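You operate a simulated robot arm through the tools that you are given. There is no shell and no other tool. Be economical: measure what you need, move in short steps, check, and stop when the job is done.

The job below is to be done with a simulated robot arm. You get a single attempt, and the scene is never put back.

## Task
Fit the black caster in the brown board's socket and lock it.
Fine: slacken the grey knob ahead of the fit, wind it tight after. Drop nothing.

The check looks at the end state, three seconds after you hand in, the way a careful person would. Anything else that was tipped, shoved, dropped, spilled or broken makes it a failure.

## Robot
A 6-joint arm with a two-finger parallel gripper, fixed in place. Base frame: the origin is at the foot of the arm, x ahead of it, y to its left, z up; the work surface is at about z = 0.804. Units: m, rad, N and s.
With the tool pointing down near the work surface it reaches from about 0.26 to 0.68 m from the base axis. Its first joint turns from -1.152 to 1.152 rad. Payload 2.9 kg.
Tool frame: the origin (TCP) lies between the finger pads and is the grasp point; the fingertips stand 0.03 m ahead of it; z points along the fingers, y is the line along which they close. The gripper opens to 0.11 m. The fingers are 0.02 m wide and 0.01 m thick; the gripper's body (0.048 by 0.112 m) begins 0.055 m behind the TCP.
Orientation is that of the tool frame in the base frame, as a unit quaternion [x, y, z, w]. With the fingers straight down and closing along the base's y, the tool's x points along the base's -x, its y along +y and its z along -z.

## Interface
- The arm moves only by the tool arm_command. Its argument "targets" is a list of rows, each an object of numbers (a shift or turn left out is 0, a gripper value left out holds the last): "x", "y", "z": the shift along the tool's x, y, z in m; "ax", "ay", "az": the turn, a rotation vector about the tool's x, y, z in rad; "grip": the finger opening in m, from 0 to 0.11. In form: [{"x": .., "y": .., "z": .., "ax": .., "ay": .., "az": .., "grip": ..}, ...]. A call has 1 to 8 rows; each row shifts and turns the commanded pose from where the row before left it, along the tool's axes as they then stand. Each row takes 0.2 s and may step no farther than 0.05 m and 0.15 rad from the row before; otherwise, or with a gripper value out of range, the whole call is refused. A pose out of reach is approached as far as the arm can. The call stops where the force on the tool passes 70 N (or 10 N more than at its start, if that is more) or the arm is blocked; 0.2 s more then pass. The fingers move at their own pace (about 0.108 m/s each) and stop on an object; they squeeze with about 43 N. The grip force told is the motor's: it shows also when the fingers shut on nothing. Time passes only in rows, and 0.2 s behind the last, so rows that do not move let the fingers close. It gives the time, the measured TCP pose, the force on the tool (base axes), the opening and the grip force at its end, in the units of the frame above (readings bear some noise).
- Cameras (640 x 400 px; columns grow to the right, rows downward): "scene" is fixed at [0.0914, 0.4468, 1.3874]; the picture's right is [-0.61, -0.79, 0.00], its down [-0.42, 0.33, -0.84] and it looks along [0.67, -0.52, -0.54] (base axes); focal length 326 px, centre (320, 200). "wrist" rides on the gripper at [0.072, 0.017, -0.103] in the tool frame; the picture's right is [-0.23, 0.97, 0.00], its down [-0.76, -0.18, -0.62] and it looks along [-0.61, -0.14, 0.78] (tool axes); focal length 222 px, centre (320, 200). There is no depth. A picture from a camera that has moved, and an enlarged one, comes with that camera's place and axes in the base frame and with its lens.
- snapshot(camera): a new picture of that camera. It takes no simulated time.
- enlarge(camera, box): a new picture of the part [left, top, right, bottom] of that camera's present view, enlarged. It takes no simulated time.
- close_job(): hands the job in; it is judged then, once.

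Go step by step. Nothing tells you positions but the pictures and the camera data: compare them with the known pose of the tool, close in by small moves and look again before you grip or let go. The budget is 120 turns and 64 pictures, counting those below and the enlarged ones. Unless the task says otherwise, let go and move clear before handing in, and close with one line.

The tools are called after "Emit:" as name(argument=value, ...) on one line, values as JSON. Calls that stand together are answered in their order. arm_command: Moves the arm, as the interface text tells. Its arguments: {"type":"object","properties":{"targets":{"type":"array"}},"required":["targets"]} The other tools are called the same way: snapshot (camera) takes a picture; enlarge (camera, box) takes an enlarged picture of a part of a camera's view; close_job () hands the job in.

At the start:

```text
t: 0.0
eef_pos: [0.3649, 0.1449, 1.167]
orientation: [0.0, 1.0, 0.0, 0.001]
wrist_force: [0.5, 0.7, 0.1]
gripper_width: 0.1101
gripper_force: 0.1
```

scene: 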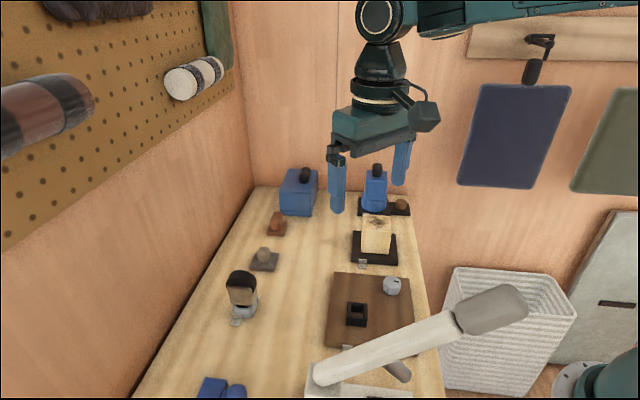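
wrist: 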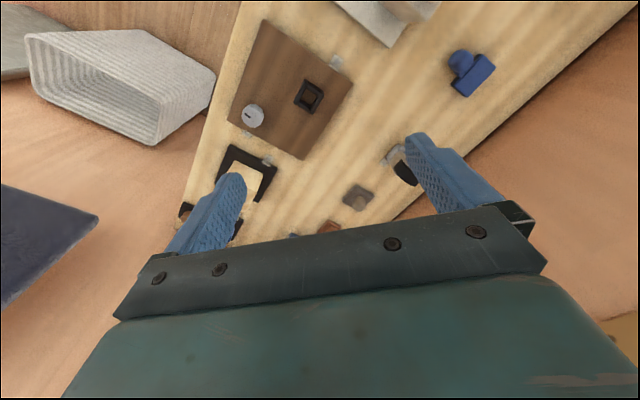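

I see a brown board with a dark square socket and a grey knob, and a black-topped object standing to the left that may be the caster. I'll look closer first.

Emit:
enlarge(camera="scene", box=[310, 240, 450, 360])

Emit:
enlarge(camera="scene", box=[200, 200, 320, 340])

Emit:
enlarge(camera="wrist", box=[200, 0, 520, 240])

```text
3.33 times, centred on (380, 300) of scene
camera zoom: at [0.0914, 0.4468, 1.3874], right [-0.61, -0.79, 0.0], down [-0.42, 0.33, -0.84], along [0.67, -0.52, -0.54], focal length 1088 px, centre (120, -133)
```

zoom: 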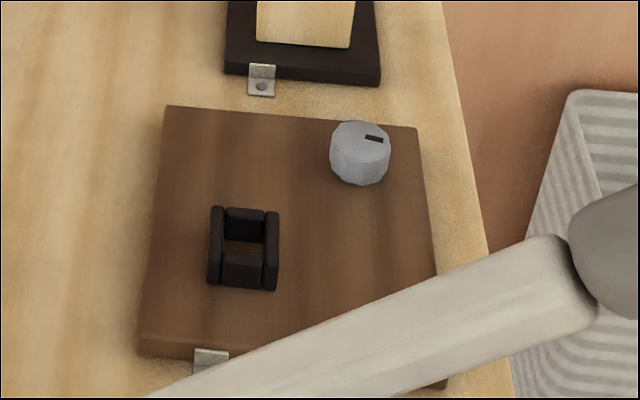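

```text
2.86 times, centred on (260, 270) of scene
camera zoom: at [0.0914, 0.4468, 1.3874], right [-0.61, -0.79, 0.0], down [-0.42, 0.33, -0.84], along [0.67, -0.52, -0.54], focal length 933 px, centre (491, 0)
```

zoom: 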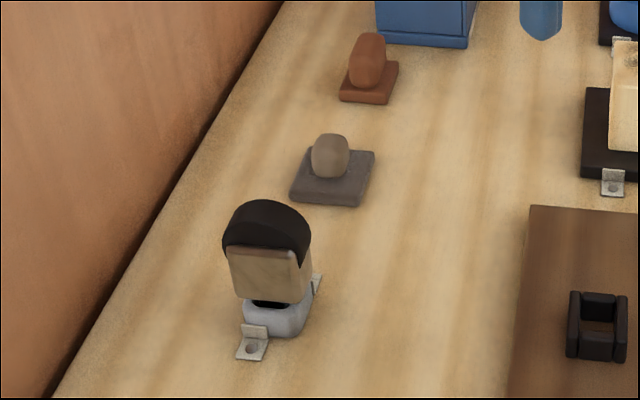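

```text
1.67 times, centred on (360, 120) of wrist
camera zoom: at [0.2925, 0.1612, 1.2709], right [0.23, 0.97, 0.0], down [0.76, -0.18, 0.62], along [0.61, -0.14, -0.78], focal length 370 px, centre (253, 333)
```

zoom: 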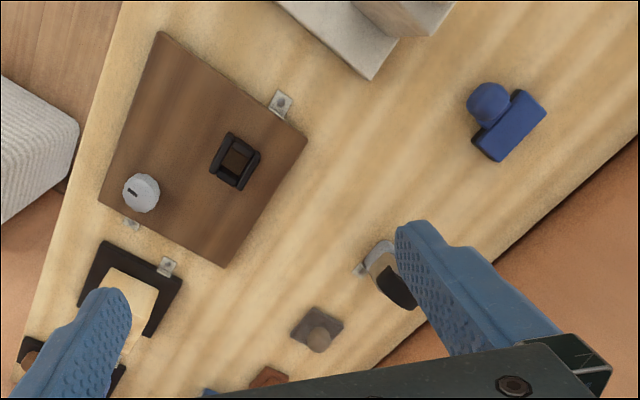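

The socket is near (0.393, 0.119), the knob near (0.401, 0.005) and the black-topped caster near (0.575, 0.29). There is also a white lamp-like thing near the base, so I'll move out to get a better look at both.

Emit:
arm_command(targets=[{"x": -0.04, "y": 0.04, "z": 0.01}, {"x": -0.04, "y": 0.04, "z": 0.02}, {"x": -0.03, "y": 0.02, "z": 0.03}, {}])

Emit:
snapshot(camera="wrist")

Emit:
snapshot(camera="scene")

```text
refused: row 1 steps farther than a row can; nothing moved
```

```text
58 pictures are left
camera wrist: at [0.2925, 0.1612, 1.2709], right [0.23, 0.97, 0.0], down [0.76, -0.18, 0.62], along [0.61, -0.14, -0.78], focal length 222 px, centre (320, 200)
```

wrist: 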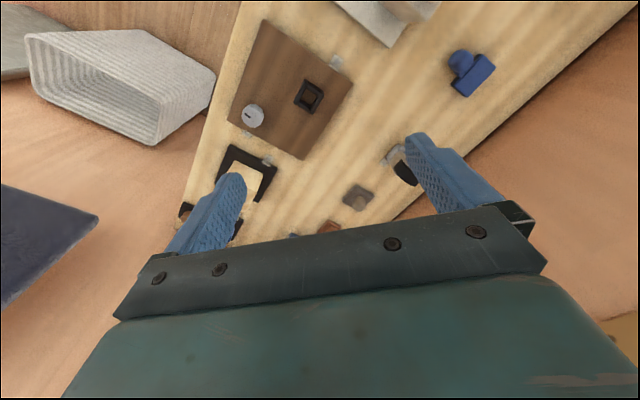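

```text
57 pictures are left
```

scene: 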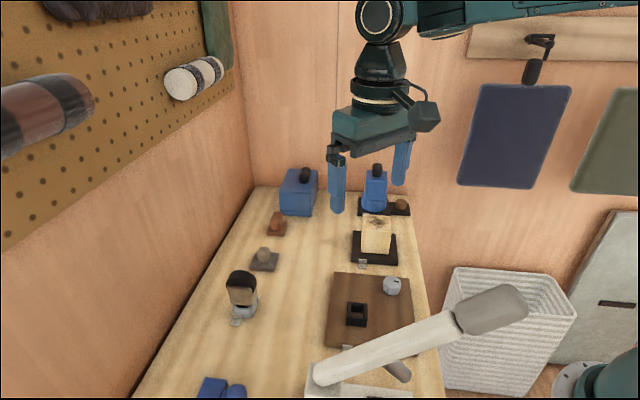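

The row was a little too long, so nothing moved. I'll use shorter rows.

Emit:
arm_command(targets=[{"x": -0.03, "y": 0.03, "z": 0.01}, {"x": -0.03, "y": 0.03, "z": 0.02}, {"x": -0.03, "y": 0.02, "z": 0.03}, {"z": 0.03}, {}])

Emit:
snapshot(camera="wrist")

```text
t: 1.2
eef_pos: [0.4545, 0.2247, 1.0773]
orientation: [0.001, 1.0, 0.0, 0.0]
wrist_force: [-0.4, 0.1, 0.7]
gripper_width: 0.1101
gripper_force: 0.1
```

```text
56 pictures are left
camera wrist: at [0.3816, 0.2414, 1.1802], right [0.23, 0.97, 0.0], down [0.76, -0.18, 0.62], along [0.61, -0.14, -0.78], focal length 222 px, centre (320, 200)
```

wrist: 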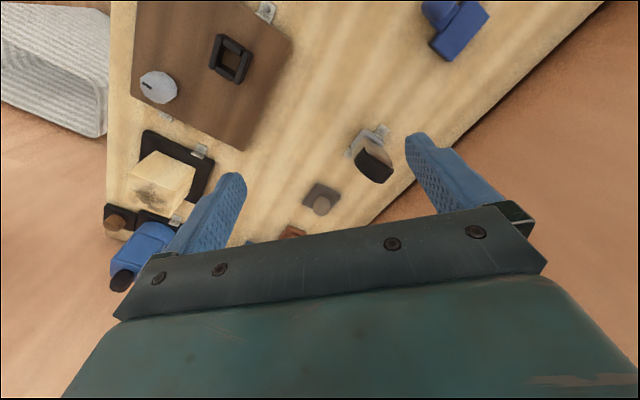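

Emit:
enlarge(camera="wrist", box=[320, 100, 420, 200])

Emit:
enlarge(camera="scene", box=[210, 260, 280, 335])

Emit:
enlarge(camera="wrist", box=[100, 0, 300, 130])

```text
4.00 times, centred on (370, 150) of wrist
camera zoom: at [0.3816, 0.2414, 1.1802], right [0.23, 0.97, 0.0], down [0.76, -0.18, 0.62], along [0.61, -0.14, -0.78], focal length 888 px, centre (120, 400)
```

zoom: 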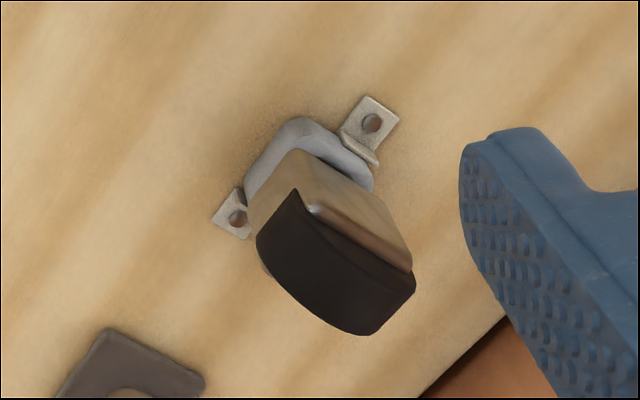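

```text
5.33 times, centred on (245, 298) of scene
camera zoom: at [0.0914, 0.4469, 1.3874], right [-0.61, -0.79, 0.0], down [-0.42, 0.33, -0.84], along [0.67, -0.52, -0.54], focal length 1741 px, centre (720, -320)
```

zoom: 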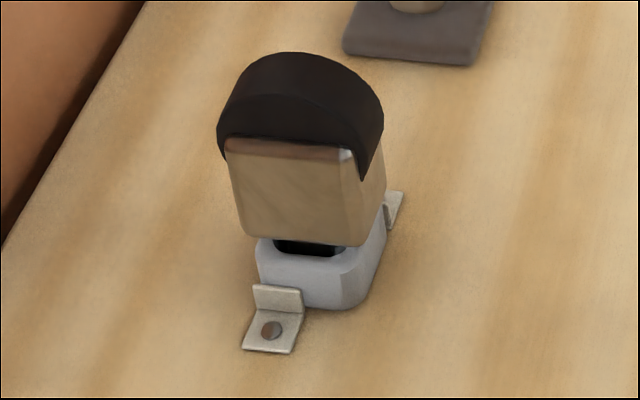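

```text
3.08 times, centred on (200, 65) of wrist
camera zoom: at [0.3816, 0.2414, 1.1802], right [0.23, 0.97, 0.0], down [0.76, -0.18, 0.62], along [0.61, -0.14, -0.78], focal length 684 px, centre (689, 615)
```

zoom: 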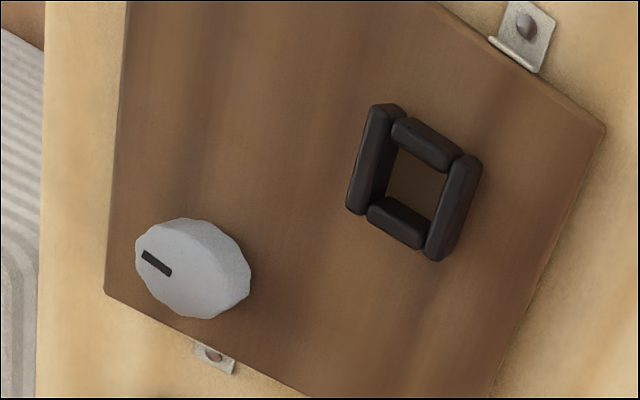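

The caster is a grey fork with a black wheel on top and its stem down in a white holder. I'll go over the knob next, checking the lamp's clearance from the scene view.

Emit:
arm_command(targets=[{"x": 0.02, "y": -0.045}, {"x": 0.02, "y": -0.045}, {"x": 0.013, "y": -0.045}, {"y": -0.045}, {"y": -0.04, "z": 0.02}, {"z": 0.045}, {}])

Emit:
snapshot(camera="wrist")

Emit:
snapshot(camera="scene")

```text
t: 2.8
eef_pos: [0.403, 0.0005, 1.0115]
orientation: [-0.001, 1.0, 0.0, 0.0]
wrist_force: [-0.5, -0.4, 0.6]
gripper_width: 0.1101
gripper_force: 0.1
```

```text
52 pictures are left
camera wrist: at [0.3307, 0.0176, 1.1157], right [0.23, 0.97, 0.0], down [0.76, -0.18, 0.62], along [0.61, -0.14, -0.78], focal length 222 px, centre (320, 200)
```

wrist: 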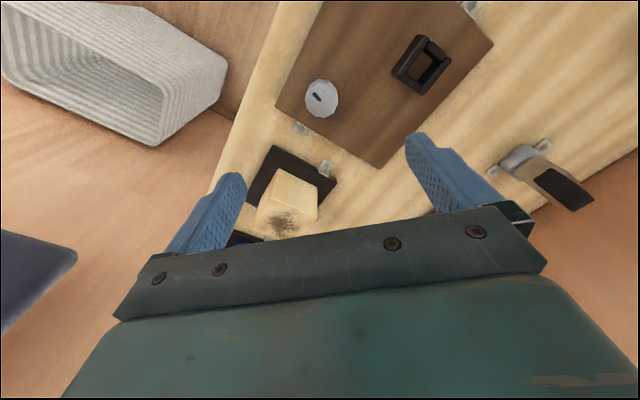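

```text
51 pictures are left
```

scene: 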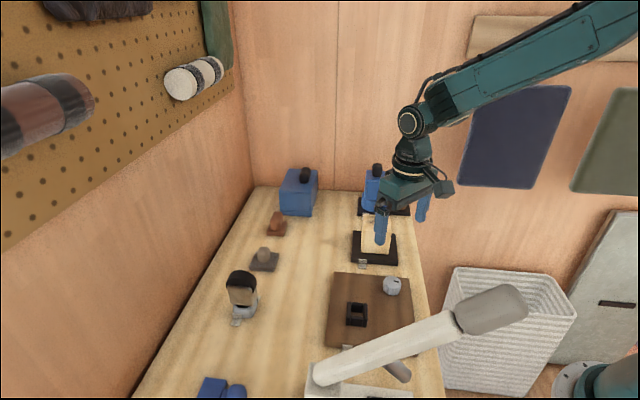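

Emit:
enlarge(camera="wrist", box=[280, 20, 480, 145])

Emit:
enlarge(camera="scene", box=[370, 260, 420, 310])

```text
3.20 times, centred on (380, 82) of wrist
camera zoom: at [0.3307, 0.0176, 1.1157], right [0.23, 0.97, 0.0], down [0.76, -0.18, 0.62], along [0.61, -0.14, -0.78], focal length 711 px, centre (128, 576)
```

zoom: 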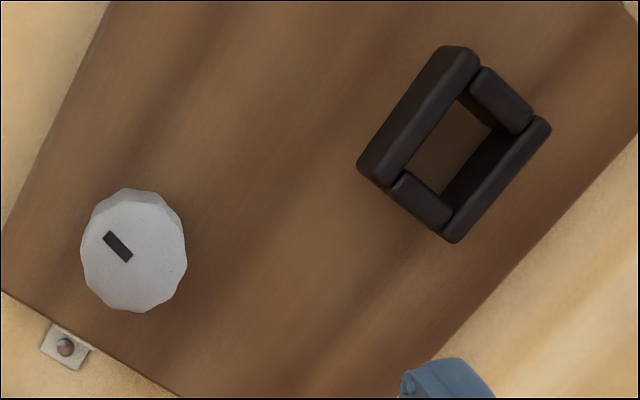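

```text
8.00 times, centred on (395, 285) of scene
camera zoom: at [0.0914, 0.4468, 1.3874], right [-0.61, -0.79, 0.0], down [-0.42, 0.33, -0.84], along [0.67, -0.52, -0.54], focal length 2611 px, centre (-280, -480)
```

zoom: 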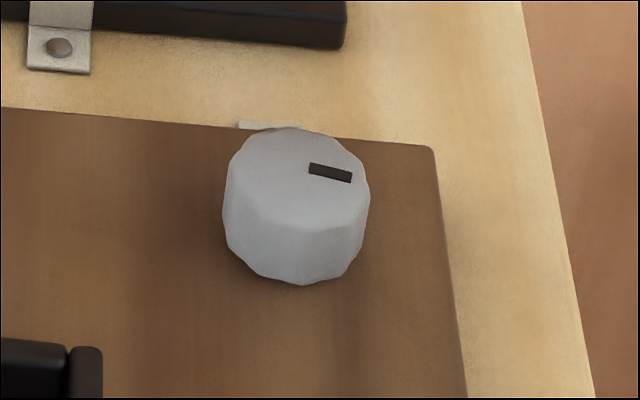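

The knob's top centre comes out at about (0.402, 0.0045, 0.843), roughly 0.04 m across. I'll pre-turn the wrist clockwise and go down over it with the fingers open.

Emit:
arm_command(targets=[{"x": 0.001, "y": 0.004, "az": 0.0}, {"az": 0.15, "z": 0.02}, {"az": 0.15, "z": 0.02}, {"az": 0.15, "z": 0.02}, {"az": 0.15, "z": 0.02}, {"az": 0.15, "z": 0.01}, {"az": 0.15, "z": 0.01}, {"az": 0.1}])

Emit:
snapshot(camera="wrist")

```text
t: 4.6
eef_pos: [0.4006, 0.0084, 0.9121]
orientation: [0.48, 0.878, 0.0, 0.0]
wrist_force: [-0.3, 0.4, 0.4]
gripper_width: 0.1099
gripper_force: 0.0
```

```text
48 pictures are left
camera wrist: at [0.3763, 0.0788, 1.0157], right [0.94, 0.33, 0.0], down [0.26, -0.74, 0.62], along [0.21, -0.59, -0.78], focal length 222 px, centre (320, 200)
```

wrist: 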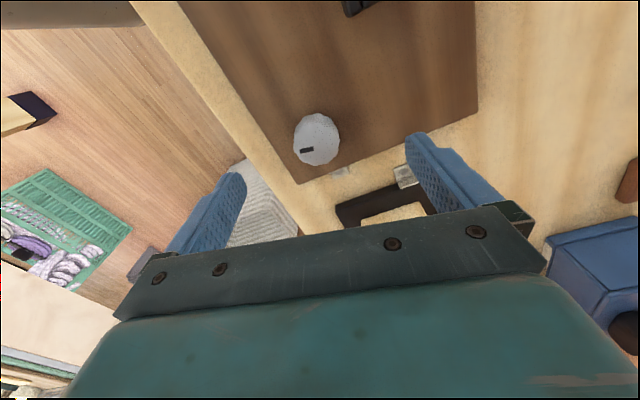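

I'm centred over the knob to within 2–3 mm. I'll trim that, descend so the tips sit just above the board, and close.

Emit:
arm_command(targets=[{"x": -0.002, "y": -0.001, "z": 0.02}, {"z": 0.02}, {"z": 0.014}, {}])

Emit:
enlarge(camera="wrist", box=[160, 60, 480, 260])

Emit:
enlarge(camera="scene", box=[340, 220, 460, 320])

```text
t: 5.6
eef_pos: [0.4002, 0.0075, 0.8594]
orientation: [0.479, 0.878, 0.001, 0.0]
wrist_force: [-0.3, -0.5, -1.1]
gripper_width: 0.1101
gripper_force: 0.1
```

```text
2.00 times, centred on (320, 160) of wrist
camera zoom: at [0.3761, 0.0771, 0.9619], right [0.94, 0.34, 0.0], down [0.26, -0.74, 0.62], along [0.21, -0.59, -0.78], focal length 444 px, centre (320, 280)
```

zoom: 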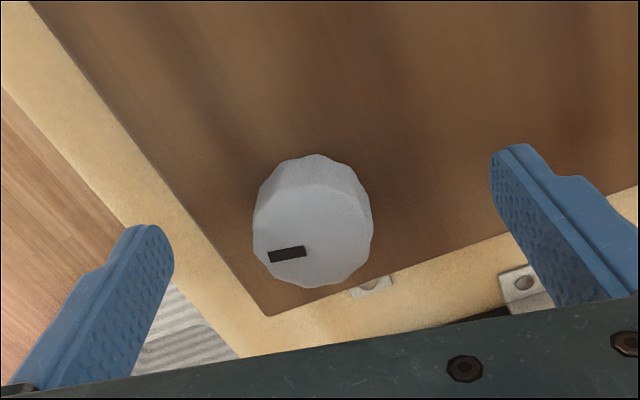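

```text
4.00 times, centred on (400, 270) of scene
camera zoom: at [0.0914, 0.4468, 1.3874], right [-0.61, -0.79, 0.0], down [-0.42, 0.33, -0.84], along [0.67, -0.52, -0.54], focal length 1306 px, centre (0, -80)
```

zoom: 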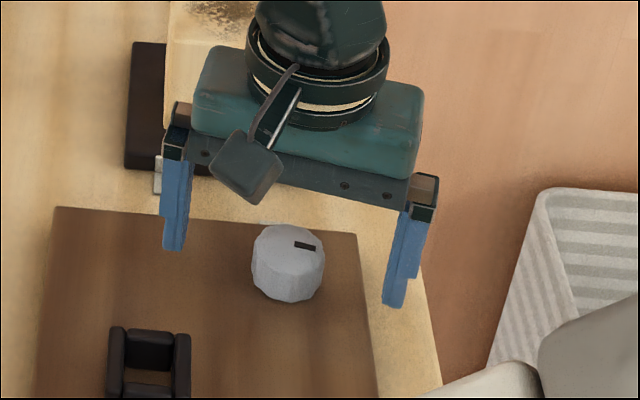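

Emit:
arm_command(targets=[{"x": -0.0025, "y": -0.0015, "z": 0.004}, {"grip": 0.06}, {"grip": 0.03}, {"grip": 0.03}, {"grip": 0.02}, {}])

```text
t: 7.0
eef_pos: [0.4011, 0.0019, 0.855]
orientation: [0.48, 0.877, -0.001, -0.001]
wrist_force: [-12.9, -10.9, 3.9]
gripper_width: 0.0377
gripper_force: 45.2
```

Emit:
arm_command(targets=[{"y": -0.002}, {"az": -0.1}, {"az": -0.15}, {"az": -0.15}, {}])

Emit:
enlarge(camera="wrist", box=[160, 60, 480, 260])

```text
t: 8.2
eef_pos: [0.3999, 0.0033, 0.8547]
orientation: [0.294, 0.956, 0.001, 0.001]
wrist_force: [6.3, 2.6, 0.0]
gripper_width: 0.0377
gripper_force: 45.4
```

```text
2.00 times, centred on (320, 160) of wrist
camera zoom: at [0.3501, 0.0574, 0.9578], right [0.73, 0.68, 0.0], down [0.53, -0.58, 0.62], along [0.43, -0.46, -0.78], focal length 444 px, centre (320, 280)
```

zoom: 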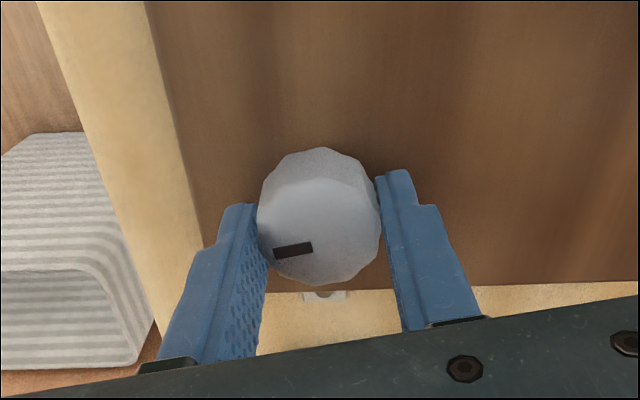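

The knob turns with the fingers (0.4 rad so far). I'll keep unscrewing, watching for a stop.

Emit:
arm_command(targets=[{"az": -0.15}, {"az": -0.15}, {"az": -0.15}, {"az": -0.15}, {"az": -0.15}, {"az": -0.15}, {"az": -0.15}, {}])

Emit:
enlarge(camera="wrist", box=[160, 60, 480, 260])

```text
t: 10.0
eef_pos: [0.401, 0.0034, 0.8544]
orientation: [-0.225, 0.974, 0.002, 0.002]
wrist_force: [14.2, 26.4, 3.4]
gripper_width: 0.0376
gripper_force: 44.9
```

```text
2.00 times, centred on (320, 160) of wrist
camera zoom: at [0.3282, -0.0129, 0.9576], right [-0.22, 0.97, 0.0], down [0.76, 0.17, 0.63], along [0.61, 0.14, -0.78], focal length 444 px, centre (320, 280)
```

zoom: 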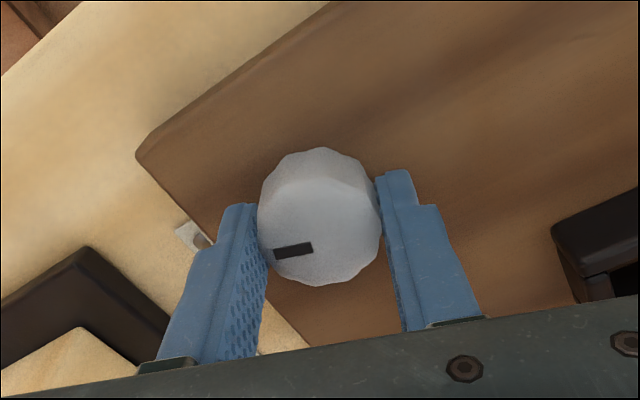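

Emit:
arm_command(targets=[{"x": -0.0015, "y": 0.001}, {"az": -0.15}, {"az": -0.15}, {"az": -0.15}, {"az": -0.15}, {"az": -0.15}, {"az": -0.15}, {}])

Emit:
enlarge(camera="wrist", box=[160, 60, 480, 260])

```text
t: 11.8
eef_pos: [0.3979, 0.0035, 0.8531]
orientation: [-0.625, 0.78, 0.0, -0.002]
wrist_force: [-3.6, -0.2, -2.4]
gripper_width: 0.0374
gripper_force: 45.2
```

```text
2.00 times, centred on (320, 160) of wrist
camera zoom: at [0.3675, -0.0634, 0.9571], right [-0.9, 0.43, 0.0], down [0.34, 0.7, 0.62], along [0.27, 0.56, -0.78], focal length 444 px, centre (320, 280)
```

zoom: 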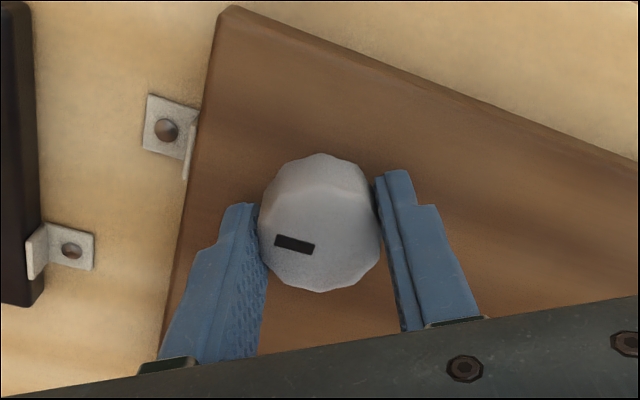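

The mark slipped against the fingers over the last ~0.4 rad, so the knob hit its loose stop after about 1.9 rad. I'll let go, rise and look at it and the socket.

Emit:
arm_command(targets=[{"grip": 0.07}, {"grip": 0.1}, {"grip": 0.11}, {"z": -0.03}, {"z": -0.04}, {"z": -0.05}, {"z": -0.04}, {}])

Emit:
snapshot(camera="wrist")

Emit:
enlarge(camera="scene", box=[310, 240, 450, 360])

```text
t: 13.6
eef_pos: [0.4001, 0.0037, 1.0138]
orientation: [-0.624, 0.781, 0.001, -0.001]
wrist_force: [-0.9, 0.3, 0.4]
gripper_width: 0.11
gripper_force: 0.0
```

```text
42 pictures are left
camera wrist: at [0.3685, -0.0631, 1.1169], right [-0.9, 0.44, 0.0], down [0.34, 0.7, 0.62], along [0.27, 0.56, -0.78], focal length 222 px, centre (320, 200)
```

wrist: 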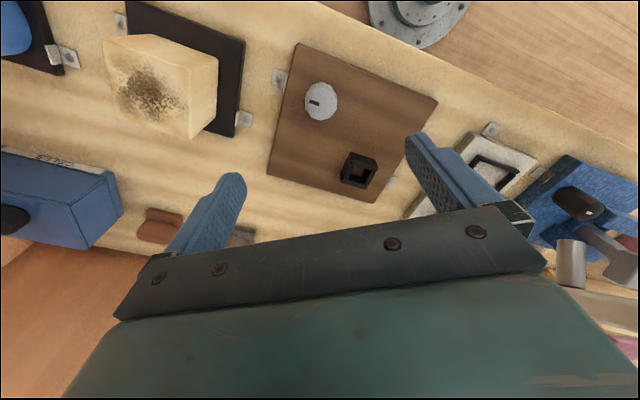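

```text
3.33 times, centred on (380, 300) of scene
camera zoom: at [0.0913, 0.4468, 1.3874], right [-0.61, -0.79, 0.0], down [-0.42, 0.33, -0.84], along [0.67, -0.52, -0.54], focal length 1088 px, centre (120, -133)
```

zoom: 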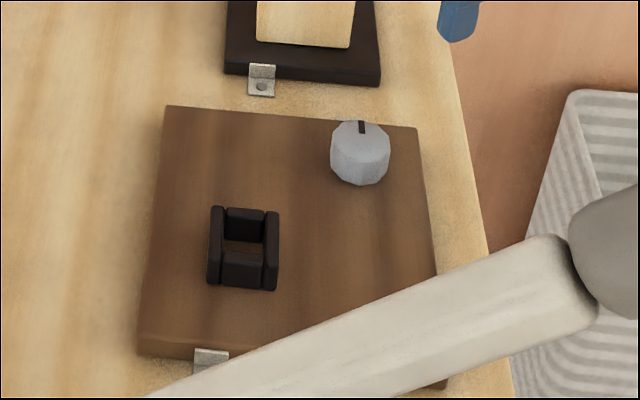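

The knob is loosened: its mark turned about 110° counter-clockwise. The socket is at about (0.3945, 0.118), with its sides at ±45–47°. Next I'll view the caster from close up.

Emit:
arm_command(targets=[{"az": 0.14}, {"az": 0.14}, {"az": 0.14}, {"az": 0.145}, {"x": -0.04, "y": 0.016}, {"x": -0.04, "y": 0.016}, {"x": -0.04, "y": 0.016}])

Emit:
arm_command(targets=[{"x": -0.04, "y": 0.016}, {"x": -0.04, "y": 0.016}, {"x": -0.02, "y": 0.016, "z": 0.02}, {"z": 0.04}, {}])

Emit:
snapshot(camera="wrist")

```text
t: 15.2
eef_pos: [0.4522, 0.1209, 1.0144]
orientation: [-0.381, 0.924, 0.0, 0.0]
wrist_force: [0.4, 0.1, -0.6]
gripper_width: 0.1102
gripper_force: 0.1
```

```text
t: 16.4
eef_pos: [0.4894, 0.2263, 0.9519]
orientation: [-0.381, 0.924, 0.0, 0.0]
wrist_force: [0.2, 0.5, 0.4]
gripper_width: 0.1099
gripper_force: 0.0
```

```text
40 pictures are left
camera wrist: at [0.4261, 0.1878, 1.0562], right [-0.53, 0.85, 0.0], down [0.66, 0.41, 0.62], along [0.53, 0.33, -0.78], focal length 222 px, centre (320, 200)
```

wrist: 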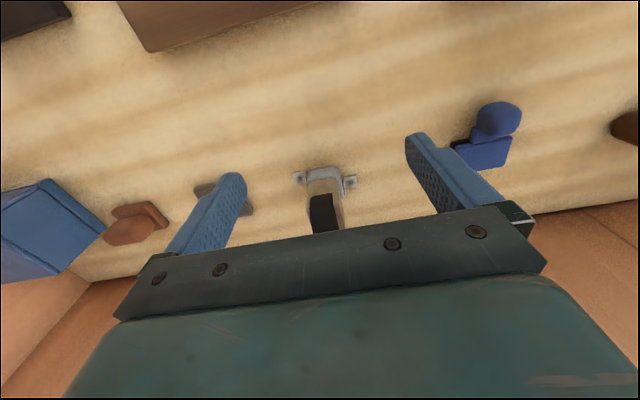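

Emit:
enlarge(camera="wrist", box=[270, 155, 370, 240])

```text
4.71 times, centred on (320, 198) of wrist
camera zoom: at [0.4261, 0.1878, 1.0562], right [-0.53, 0.85, 0.0], down [0.66, 0.41, 0.62], along [0.53, 0.33, -0.78], focal length 1045 px, centre (320, 212)
```

zoom: 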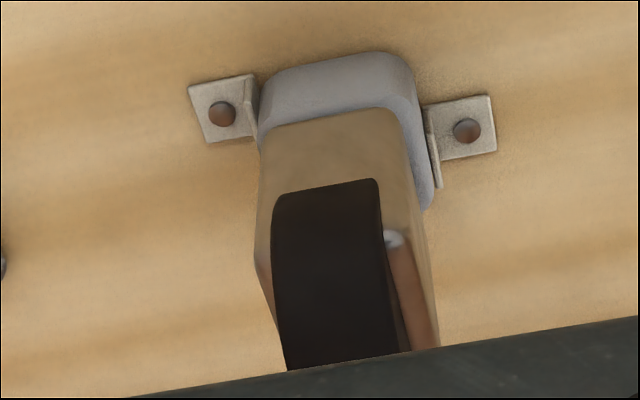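

The fork sits at about (0.567, 0.282), spanning z 0.835–0.886 with the wheel top near 0.917. Its narrow sides already line up with the finger closing line, so I'll move over it, staying high.

Emit:
arm_command(targets=[{"z": -0.03}, {"x": -0.04, "y": -0.006}, {"x": -0.04, "y": -0.006}, {"x": -0.014, "y": -0.003}, {}, {}])

Emit:
snapshot(camera="wrist")

Emit:
enlarge(camera="scene", box=[190, 210, 310, 330])

```text
t: 17.8
eef_pos: [0.5652, 0.2825, 0.9857]
orientation: [-0.382, 0.924, 0.0, 0.0]
wrist_force: [-0.4, 0.7, 0.6]
gripper_width: 0.1101
gripper_force: 0.1
```

```text
38 pictures are left
camera wrist: at [0.5019, 0.2435, 1.0885], right [-0.53, 0.85, 0.0], down [0.66, 0.41, 0.62], along [0.53, 0.33, -0.78], focal length 222 px, centre (320, 200)
```

wrist: 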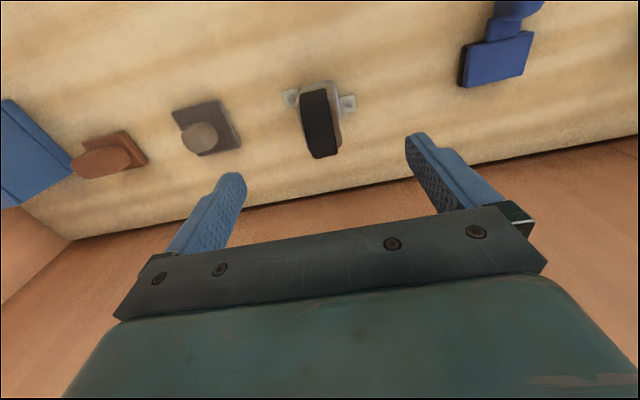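

```text
3.33 times, centred on (250, 270) of scene
camera zoom: at [0.0914, 0.4469, 1.3874], right [-0.61, -0.79, 0.0], down [-0.42, 0.33, -0.84], along [0.67, -0.52, -0.54], focal length 1088 px, centre (553, -33)
```

zoom: 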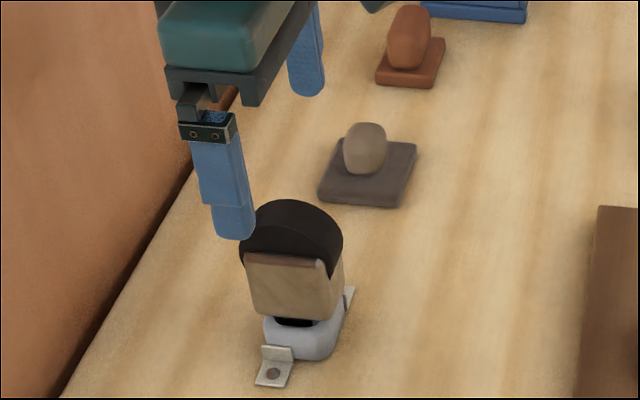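

Emit:
enlarge(camera="wrist", box=[270, 70, 370, 170])

```text
4.00 times, centred on (320, 120) of wrist
camera zoom: at [0.5019, 0.2435, 1.0885], right [-0.53, 0.85, 0.0], down [0.66, 0.41, 0.62], along [0.53, 0.33, -0.78], focal length 888 px, centre (320, 520)
```

zoom: 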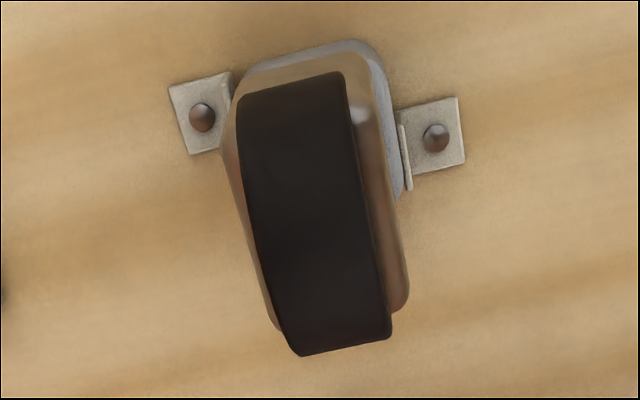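

Centred to about 2 mm and aligned. I'll descend and check before gripping.

Emit:
arm_command(targets=[{"z": 0.04, "x": -0.001}, {"z": 0.04}, {"z": 0.032}, {}, {}])

Emit:
snapshot(camera="wrist")

Emit:
enlarge(camera="scene", box=[190, 230, 310, 330])

```text
t: 19.0
eef_pos: [0.5652, 0.2847, 0.8732]
orientation: [-0.381, 0.924, 0.0, 0.001]
wrist_force: [-0.6, -0.1, 0.3]
gripper_width: 0.1103
gripper_force: 0.0
```

```text
35 pictures are left
camera wrist: at [0.5019, 0.2447, 0.9768], right [-0.53, 0.85, 0.0], down [0.66, 0.41, 0.62], along [0.53, 0.33, -0.78], focal length 222 px, centre (320, 200)
```

wrist: 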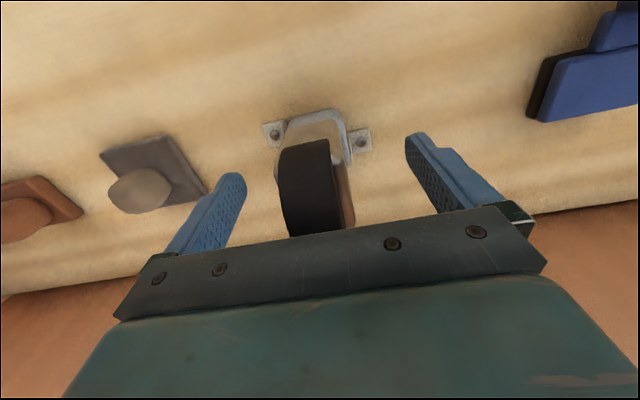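

```text
4.00 times, centred on (250, 280) of scene
camera zoom: at [0.0914, 0.4468, 1.3874], right [-0.61, -0.79, 0.0], down [-0.42, 0.33, -0.84], along [0.67, -0.52, -0.54], focal length 1306 px, centre (600, -120)
```

zoom: 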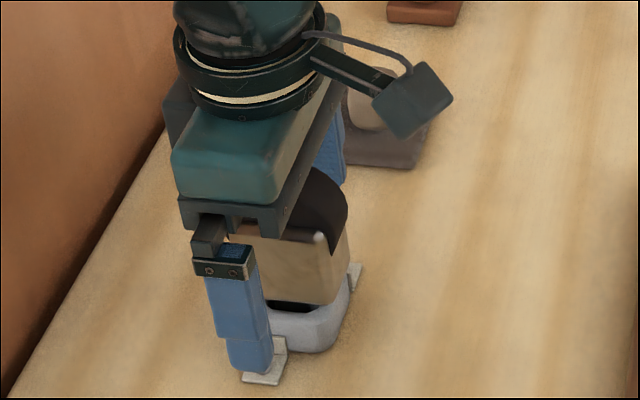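

The fingers straddle the fork, within about 4 mm along it. I'll trim by 3 mm and close.

Emit:
arm_command(targets=[{"x": -0.003}, {"grip": 0.07}, {"grip": 0.04}, {"grip": 0.025}, {"grip": 0.02}, {"grip": 0.02}, {}])

```text
t: 20.6
eef_pos: [0.5679, 0.2859, 0.8726]
orientation: [-0.381, 0.924, 0.0, 0.0]
wrist_force: [1.4, 0.5, 0.0]
gripper_width: 0.0358
gripper_force: 43.3
```

A clean grip at 0.0358 m with hardly any side force. Lifting straight up.

Emit:
arm_command(targets=[{"z": -0.01}, {"z": -0.02}, {"z": -0.03}, {"z": -0.04}, {"z": -0.03}, {}])

Emit:
enlarge(camera="scene", box=[190, 190, 310, 330])

Emit:
enlarge(camera="wrist", box=[220, 90, 420, 250])

```text
t: 22.0
eef_pos: [0.5707, 0.2866, 1.0048]
orientation: [-0.382, 0.924, 0.0, 0.0]
wrist_force: [0.1, 0.6, -1.9]
gripper_width: 0.0359
gripper_force: 42.4
```

```text
2.86 times, centred on (250, 260) of scene
camera zoom: at [0.0914, 0.4469, 1.3874], right [-0.61, -0.79, 0.0], down [-0.42, 0.33, -0.84], along [0.67, -0.52, -0.54], focal length 933 px, centre (520, 29)
```

zoom: 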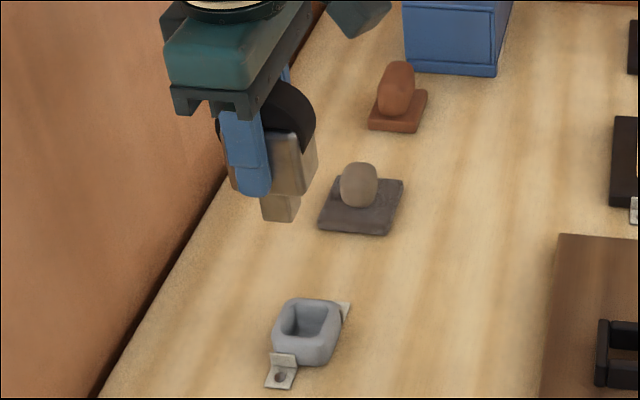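

```text
2.50 times, centred on (320, 170) of wrist
camera zoom: at [0.5067, 0.2476, 1.1078], right [-0.53, 0.85, 0.0], down [0.67, 0.41, 0.62], along [0.53, 0.33, -0.78], focal length 555 px, centre (320, 275)
```

zoom: 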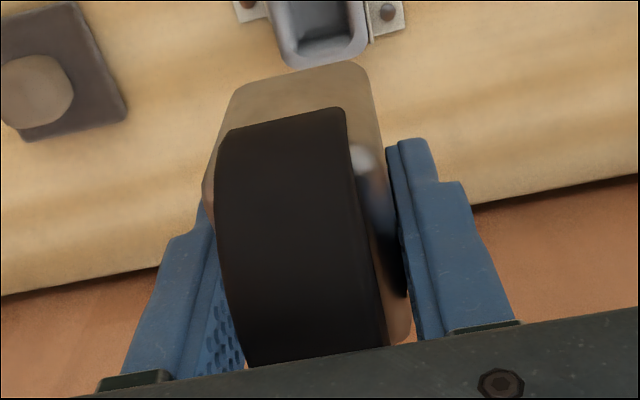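

The caster is out and hanging in the grip. I'll look closely at its stem.

Emit:
enlarge(camera="scene", box=[225, 205, 265, 280])

Emit:
enlarge(camera="scene", box=[235, 290, 275, 330])

```text
5.33 times, centred on (245, 242) of scene
camera zoom: at [0.0914, 0.4469, 1.3874], right [-0.61, -0.79, 0.0], down [-0.42, 0.33, -0.84], along [0.67, -0.52, -0.54], focal length 1741 px, centre (720, -27)
```

zoom: 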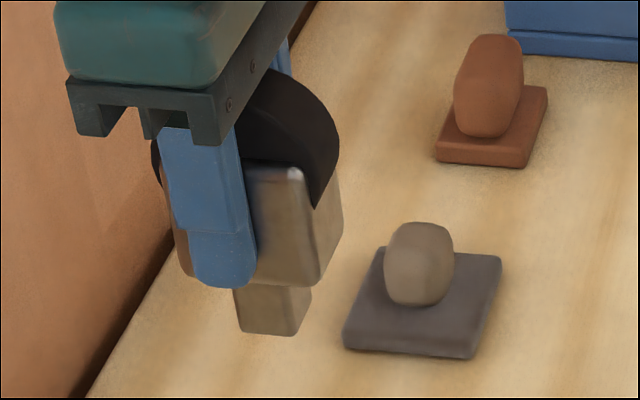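

```text
10.00 times, centred on (255, 310) of scene
camera zoom: at [0.0914, 0.4469, 1.3874], right [-0.61, -0.79, 0.0], down [-0.42, 0.33, -0.84], along [0.67, -0.52, -0.54], focal length 3264 px, centre (970, -900)
```

zoom: 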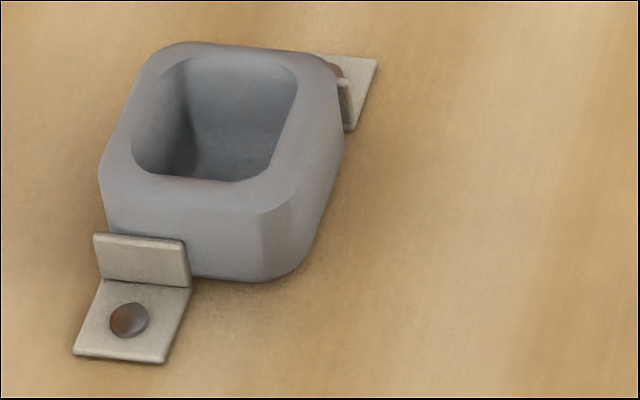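

The stem is square-ish (about 0.021 m), centred under the fork and about 0.03 m long. I'll carry it over the socket at height.

Emit:
arm_command(targets=[{"x": 0.039, "y": 0.001}, {"x": 0.039, "y": 0.001}, {"x": 0.039, "y": 0.001}, {"x": 0.039, "y": 0.001}, {"x": 0.039, "y": 0.001}, {}, {}])

Emit:
snapshot(camera="wrist")

Emit:
snapshot(camera="scene")

```text
t: 23.6
eef_pos: [0.4278, 0.1522, 1.0039]
orientation: [-0.382, 0.924, 0.0, 0.0]
wrist_force: [-0.1, 0.6, -1.0]
gripper_width: 0.0357
gripper_force: 42.2
```

```text
29 pictures are left
camera wrist: at [0.3644, 0.1133, 1.1065], right [-0.53, 0.85, 0.0], down [0.66, 0.41, 0.62], along [0.53, 0.33, -0.78], focal length 222 px, centre (320, 200)
```

wrist: 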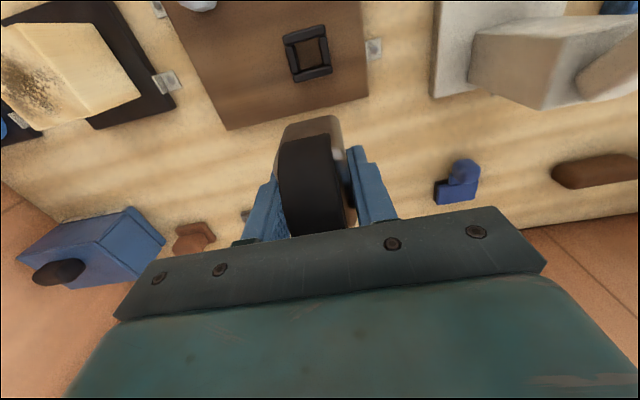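

```text
28 pictures are left
```

scene: 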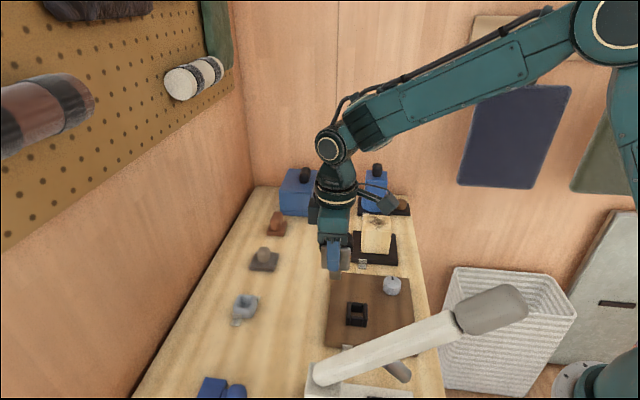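

Emit:
enlarge(camera="wrist", box=[260, 10, 380, 160])

Emit:
enlarge(camera="scene", box=[305, 230, 385, 330])

```text
2.67 times, centred on (320, 85) of wrist
camera zoom: at [0.3644, 0.1133, 1.1065], right [-0.53, 0.85, 0.0], down [0.66, 0.41, 0.62], along [0.53, 0.33, -0.78], focal length 592 px, centre (320, 507)
```

zoom: 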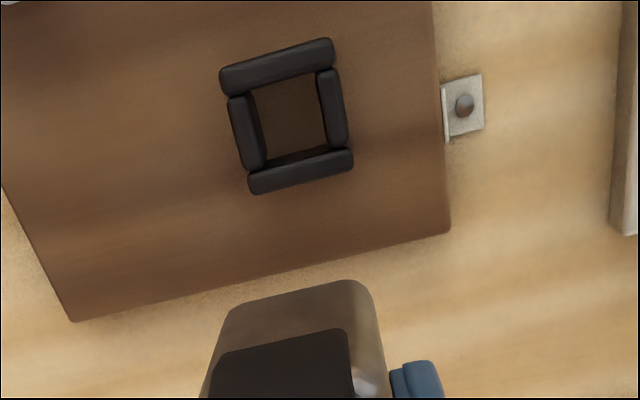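

```text
4.00 times, centred on (345, 280) of scene
camera zoom: at [0.0914, 0.4468, 1.3874], right [-0.61, -0.79, 0.0], down [-0.42, 0.33, -0.84], along [0.67, -0.52, -0.54], focal length 1306 px, centre (220, -120)
```

zoom: 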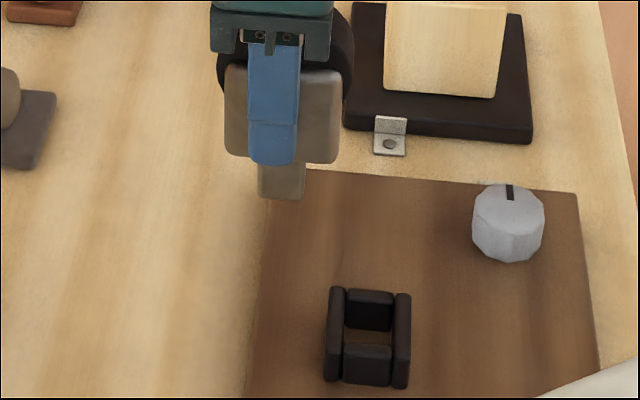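

The caster and socket are aligned in yaw to about 2°. The socket centre comes out near (0.392, 0.116) with the wall top at about 0.845. I'll hover just above it and compare.

Emit:
arm_command(targets=[{"x": 0.025}, {"x": 0.023}, {"z": 0.025}, {"z": 0.025}, {}, {}])

Emit:
enlarge(camera="wrist", box=[220, 60, 420, 240])

Emit:
enlarge(camera="scene", box=[320, 260, 400, 340])

```text
t: 25.0
eef_pos: [0.3943, 0.1169, 0.9533]
orientation: [-0.382, 0.924, 0.0, 0.0]
wrist_force: [0.4, -0.3, -1.8]
gripper_width: 0.0357
gripper_force: 43.5
```

```text
2.22 times, centred on (320, 150) of wrist
camera zoom: at [0.3312, 0.0774, 1.056], right [-0.53, 0.85, 0.0], down [0.66, 0.41, 0.62], along [0.53, 0.33, -0.78], focal length 494 px, centre (320, 311)
```

zoom: 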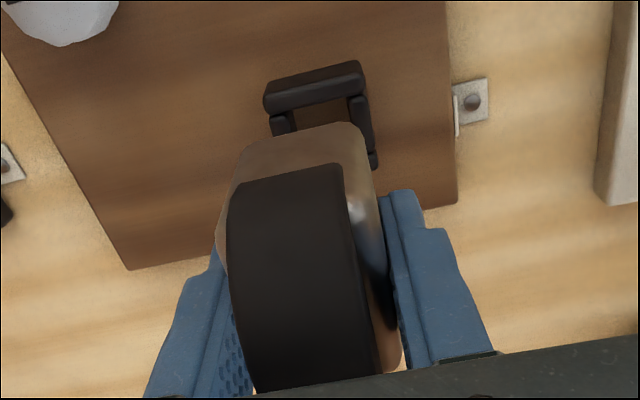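

```text
5.00 times, centred on (360, 300) of scene
camera zoom: at [0.0914, 0.4469, 1.3874], right [-0.61, -0.79, 0.0], down [-0.42, 0.33, -0.84], along [0.67, -0.52, -0.54], focal length 1632 px, centre (120, -300)
```

zoom: 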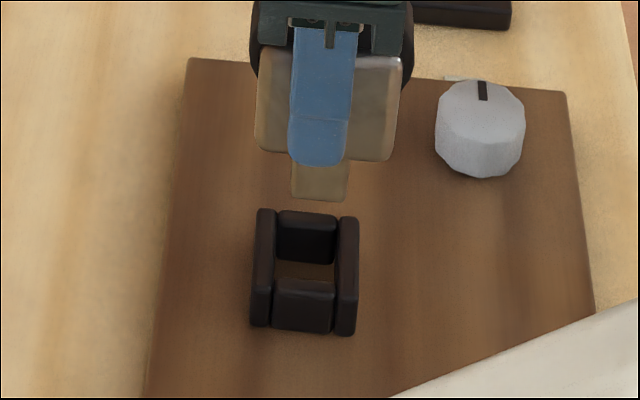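

The stem needs about 2 mm more along each socket axis. I'll trim that and lower to just above the wall tops.

Emit:
arm_command(targets=[{"x": -0.0018, "y": 0.0025}, {"z": 0.015}, {"z": 0.012}, {}, {}])

Emit:
enlarge(camera="scene", box=[330, 280, 390, 340])

Emit:
enlarge(camera="wrist", box=[240, 70, 400, 210])

```text
t: 26.2
eef_pos: [0.3926, 0.1194, 0.9258]
orientation: [-0.382, 0.924, 0.0, 0.0]
wrist_force: [-0.4, -0.3, -1.2]
gripper_width: 0.0355
gripper_force: 42.5
```

```text
6.67 times, centred on (360, 310) of scene
camera zoom: at [0.0914, 0.4469, 1.3874], right [-0.61, -0.79, 0.0], down [-0.42, 0.33, -0.84], along [0.67, -0.52, -0.54], focal length 2176 px, centre (53, -533)
```

zoom: 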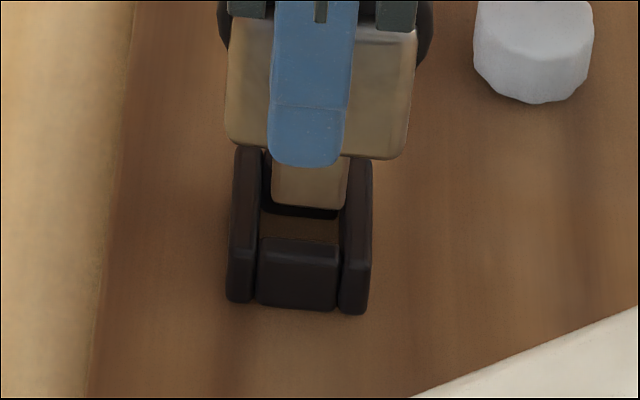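

```text
2.86 times, centred on (320, 140) of wrist
camera zoom: at [0.3287, 0.0812, 1.0292], right [-0.53, 0.85, 0.0], down [0.66, 0.41, 0.62], along [0.53, 0.33, -0.78], focal length 635 px, centre (320, 371)
```

zoom: 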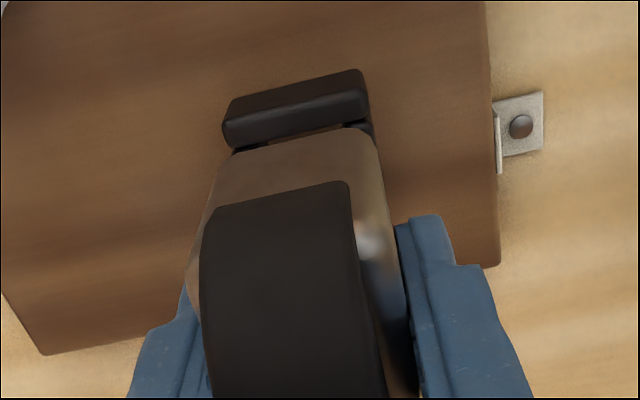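

Emit:
enlarge(camera="wrist", box=[285, 85, 345, 130])

Emit:
enlarge(camera="scene", box=[345, 295, 370, 320])

```text
8.89 times, centred on (315, 108) of wrist
camera zoom: at [0.3287, 0.0812, 1.0292], right [-0.53, 0.85, 0.0], down [0.66, 0.41, 0.62], along [0.53, 0.33, -0.78], focal length 1974 px, centre (364, 1022)
```

zoom: 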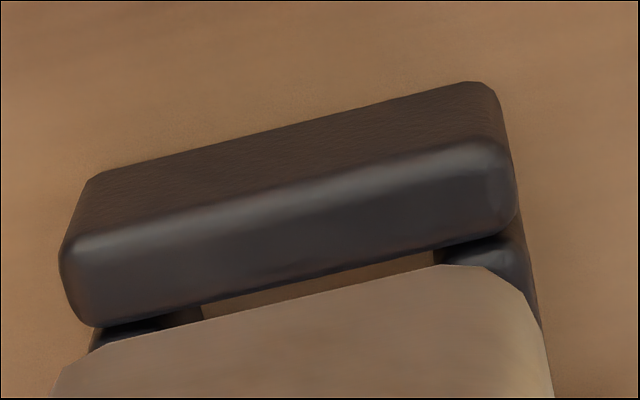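

```text
16.00 times, centred on (358, 308) of scene
camera zoom: at [0.0914, 0.4469, 1.3874], right [-0.61, -0.79, 0.0], down [-0.42, 0.33, -0.84], along [0.67, -0.52, -0.54], focal length 5223 px, centre (-280, -1520)
```

zoom: 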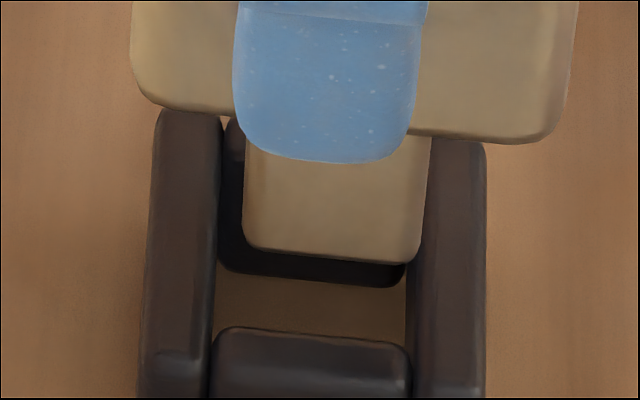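

Both views now agree: the stem should shift about 1.8 mm along the wide axis and 3 mm back along the narrow one. The clearance is about 1.5 mm a side. I'll trim, lower to the rim and look.

Emit:
arm_command(targets=[{"x": -0.0018, "y": -0.003}, {}, {"z": 0.008}, {}, {}])

Emit:
enlarge(camera="scene", box=[342, 295, 372, 325])

```text
t: 27.4
eef_pos: [0.3968, 0.1182, 0.9184]
orientation: [-0.382, 0.924, 0.0, 0.0]
wrist_force: [-1.1, -0.4, -2.0]
gripper_width: 0.0355
gripper_force: 43.0
```

```text
13.33 times, centred on (357, 310) of scene
camera zoom: at [0.0914, 0.4469, 1.3874], right [-0.61, -0.79, 0.0], down [-0.42, 0.33, -0.84], along [0.67, -0.52, -0.54], focal length 4352 px, centre (-173, -1267)
```

zoom: 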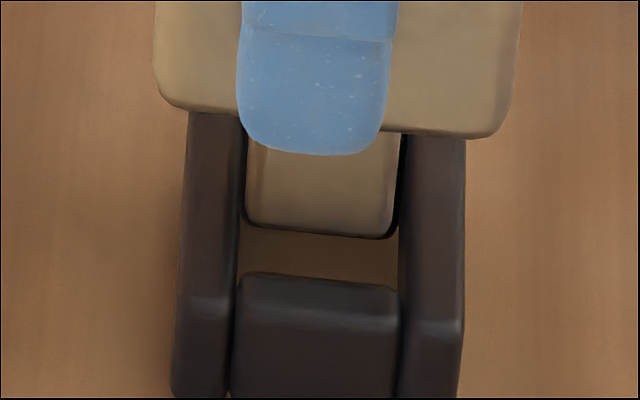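

Well centred laterally; perhaps 1 mm too far back. I'll nudge that and lower in small steps, watching the force.

Emit:
arm_command(targets=[{"y": 0.001}, {"z": 0.004}, {"z": 0.004}, {"z": 0.003}, {"z": 0.003}, {}])

Emit:
enlarge(camera="scene", box=[342, 295, 372, 325])

```text
t: 28.8
eef_pos: [0.3958, 0.122, 0.9048]
orientation: [-0.382, 0.924, 0.0, 0.003]
wrist_force: [5.4, 0.6, 29.2]
gripper_width: 0.0358
gripper_force: 42.9
```

```text
13.33 times, centred on (357, 310) of scene
camera zoom: at [0.0911, 0.4467, 1.3875], right [-0.61, -0.79, 0.0], down [-0.42, 0.33, -0.84], along [0.67, -0.52, -0.54], focal length 4352 px, centre (-173, -1267)
```

zoom: 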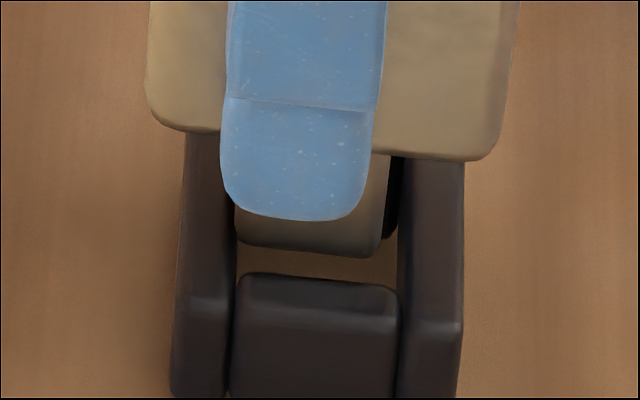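

The stem caught the rim on one side at 29 N and the caster slid a few mm up in the grip. I'll raise slightly, shift back 3 mm along the wide axis and look.

Emit:
arm_command(targets=[{"z": -0.006}, {"z": -0.005}, {"x": 0.002}, {}, {}])

Emit:
enlarge(camera="scene", box=[340, 285, 376, 325])

```text
t: 30.0
eef_pos: [0.3934, 0.1191, 0.9144]
orientation: [-0.382, 0.924, 0.0, 0.001]
wrist_force: [0.1, 0.2, -2.0]
gripper_width: 0.0357
gripper_force: 42.5
```

```text
10.00 times, centred on (358, 305) of scene
camera zoom: at [0.0914, 0.4469, 1.3874], right [-0.61, -0.79, 0.0], down [-0.42, 0.33, -0.84], along [0.67, -0.52, -0.54], focal length 3264 px, centre (-60, -850)
```

zoom: 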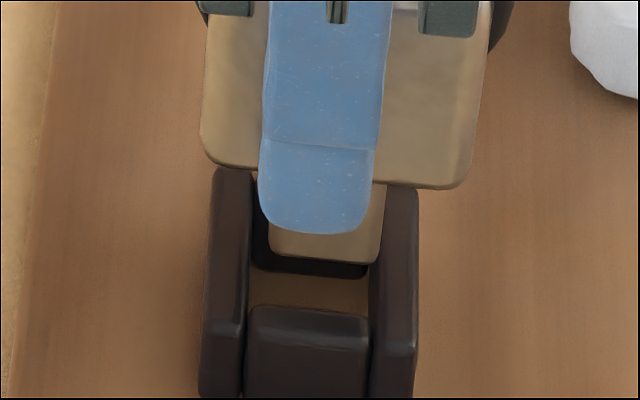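

Shift about 1.4 mm forward along the wide axis, lower most of the gap and check the entry.

Emit:
arm_command(targets=[{"x": -0.0014}, {}, {"z": 0.004}, {"z": 0.004}, {}, {}])

Emit:
enlarge(camera="scene", box=[342, 295, 372, 325])

```text
t: 31.4
eef_pos: [0.394, 0.1189, 0.9068]
orientation: [-0.383, 0.924, -0.001, 0.0]
wrist_force: [0.1, -0.2, -2.1]
gripper_width: 0.0358
gripper_force: 42.6
```

```text
13.33 times, centred on (357, 310) of scene
camera zoom: at [0.0914, 0.4469, 1.3874], right [-0.61, -0.79, 0.0], down [-0.42, 0.33, -0.84], along [0.67, -0.52, -0.54], focal length 4352 px, centre (-173, -1267)
```

zoom: 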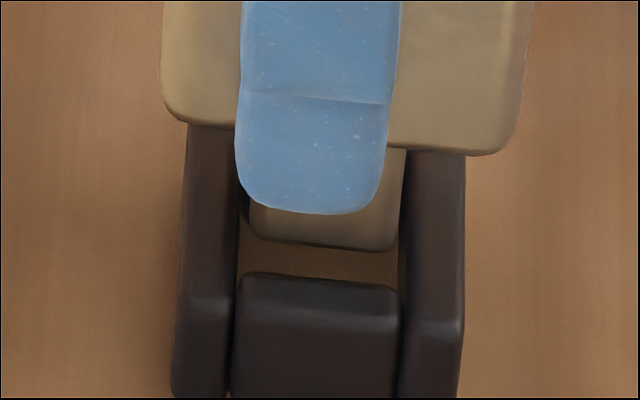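

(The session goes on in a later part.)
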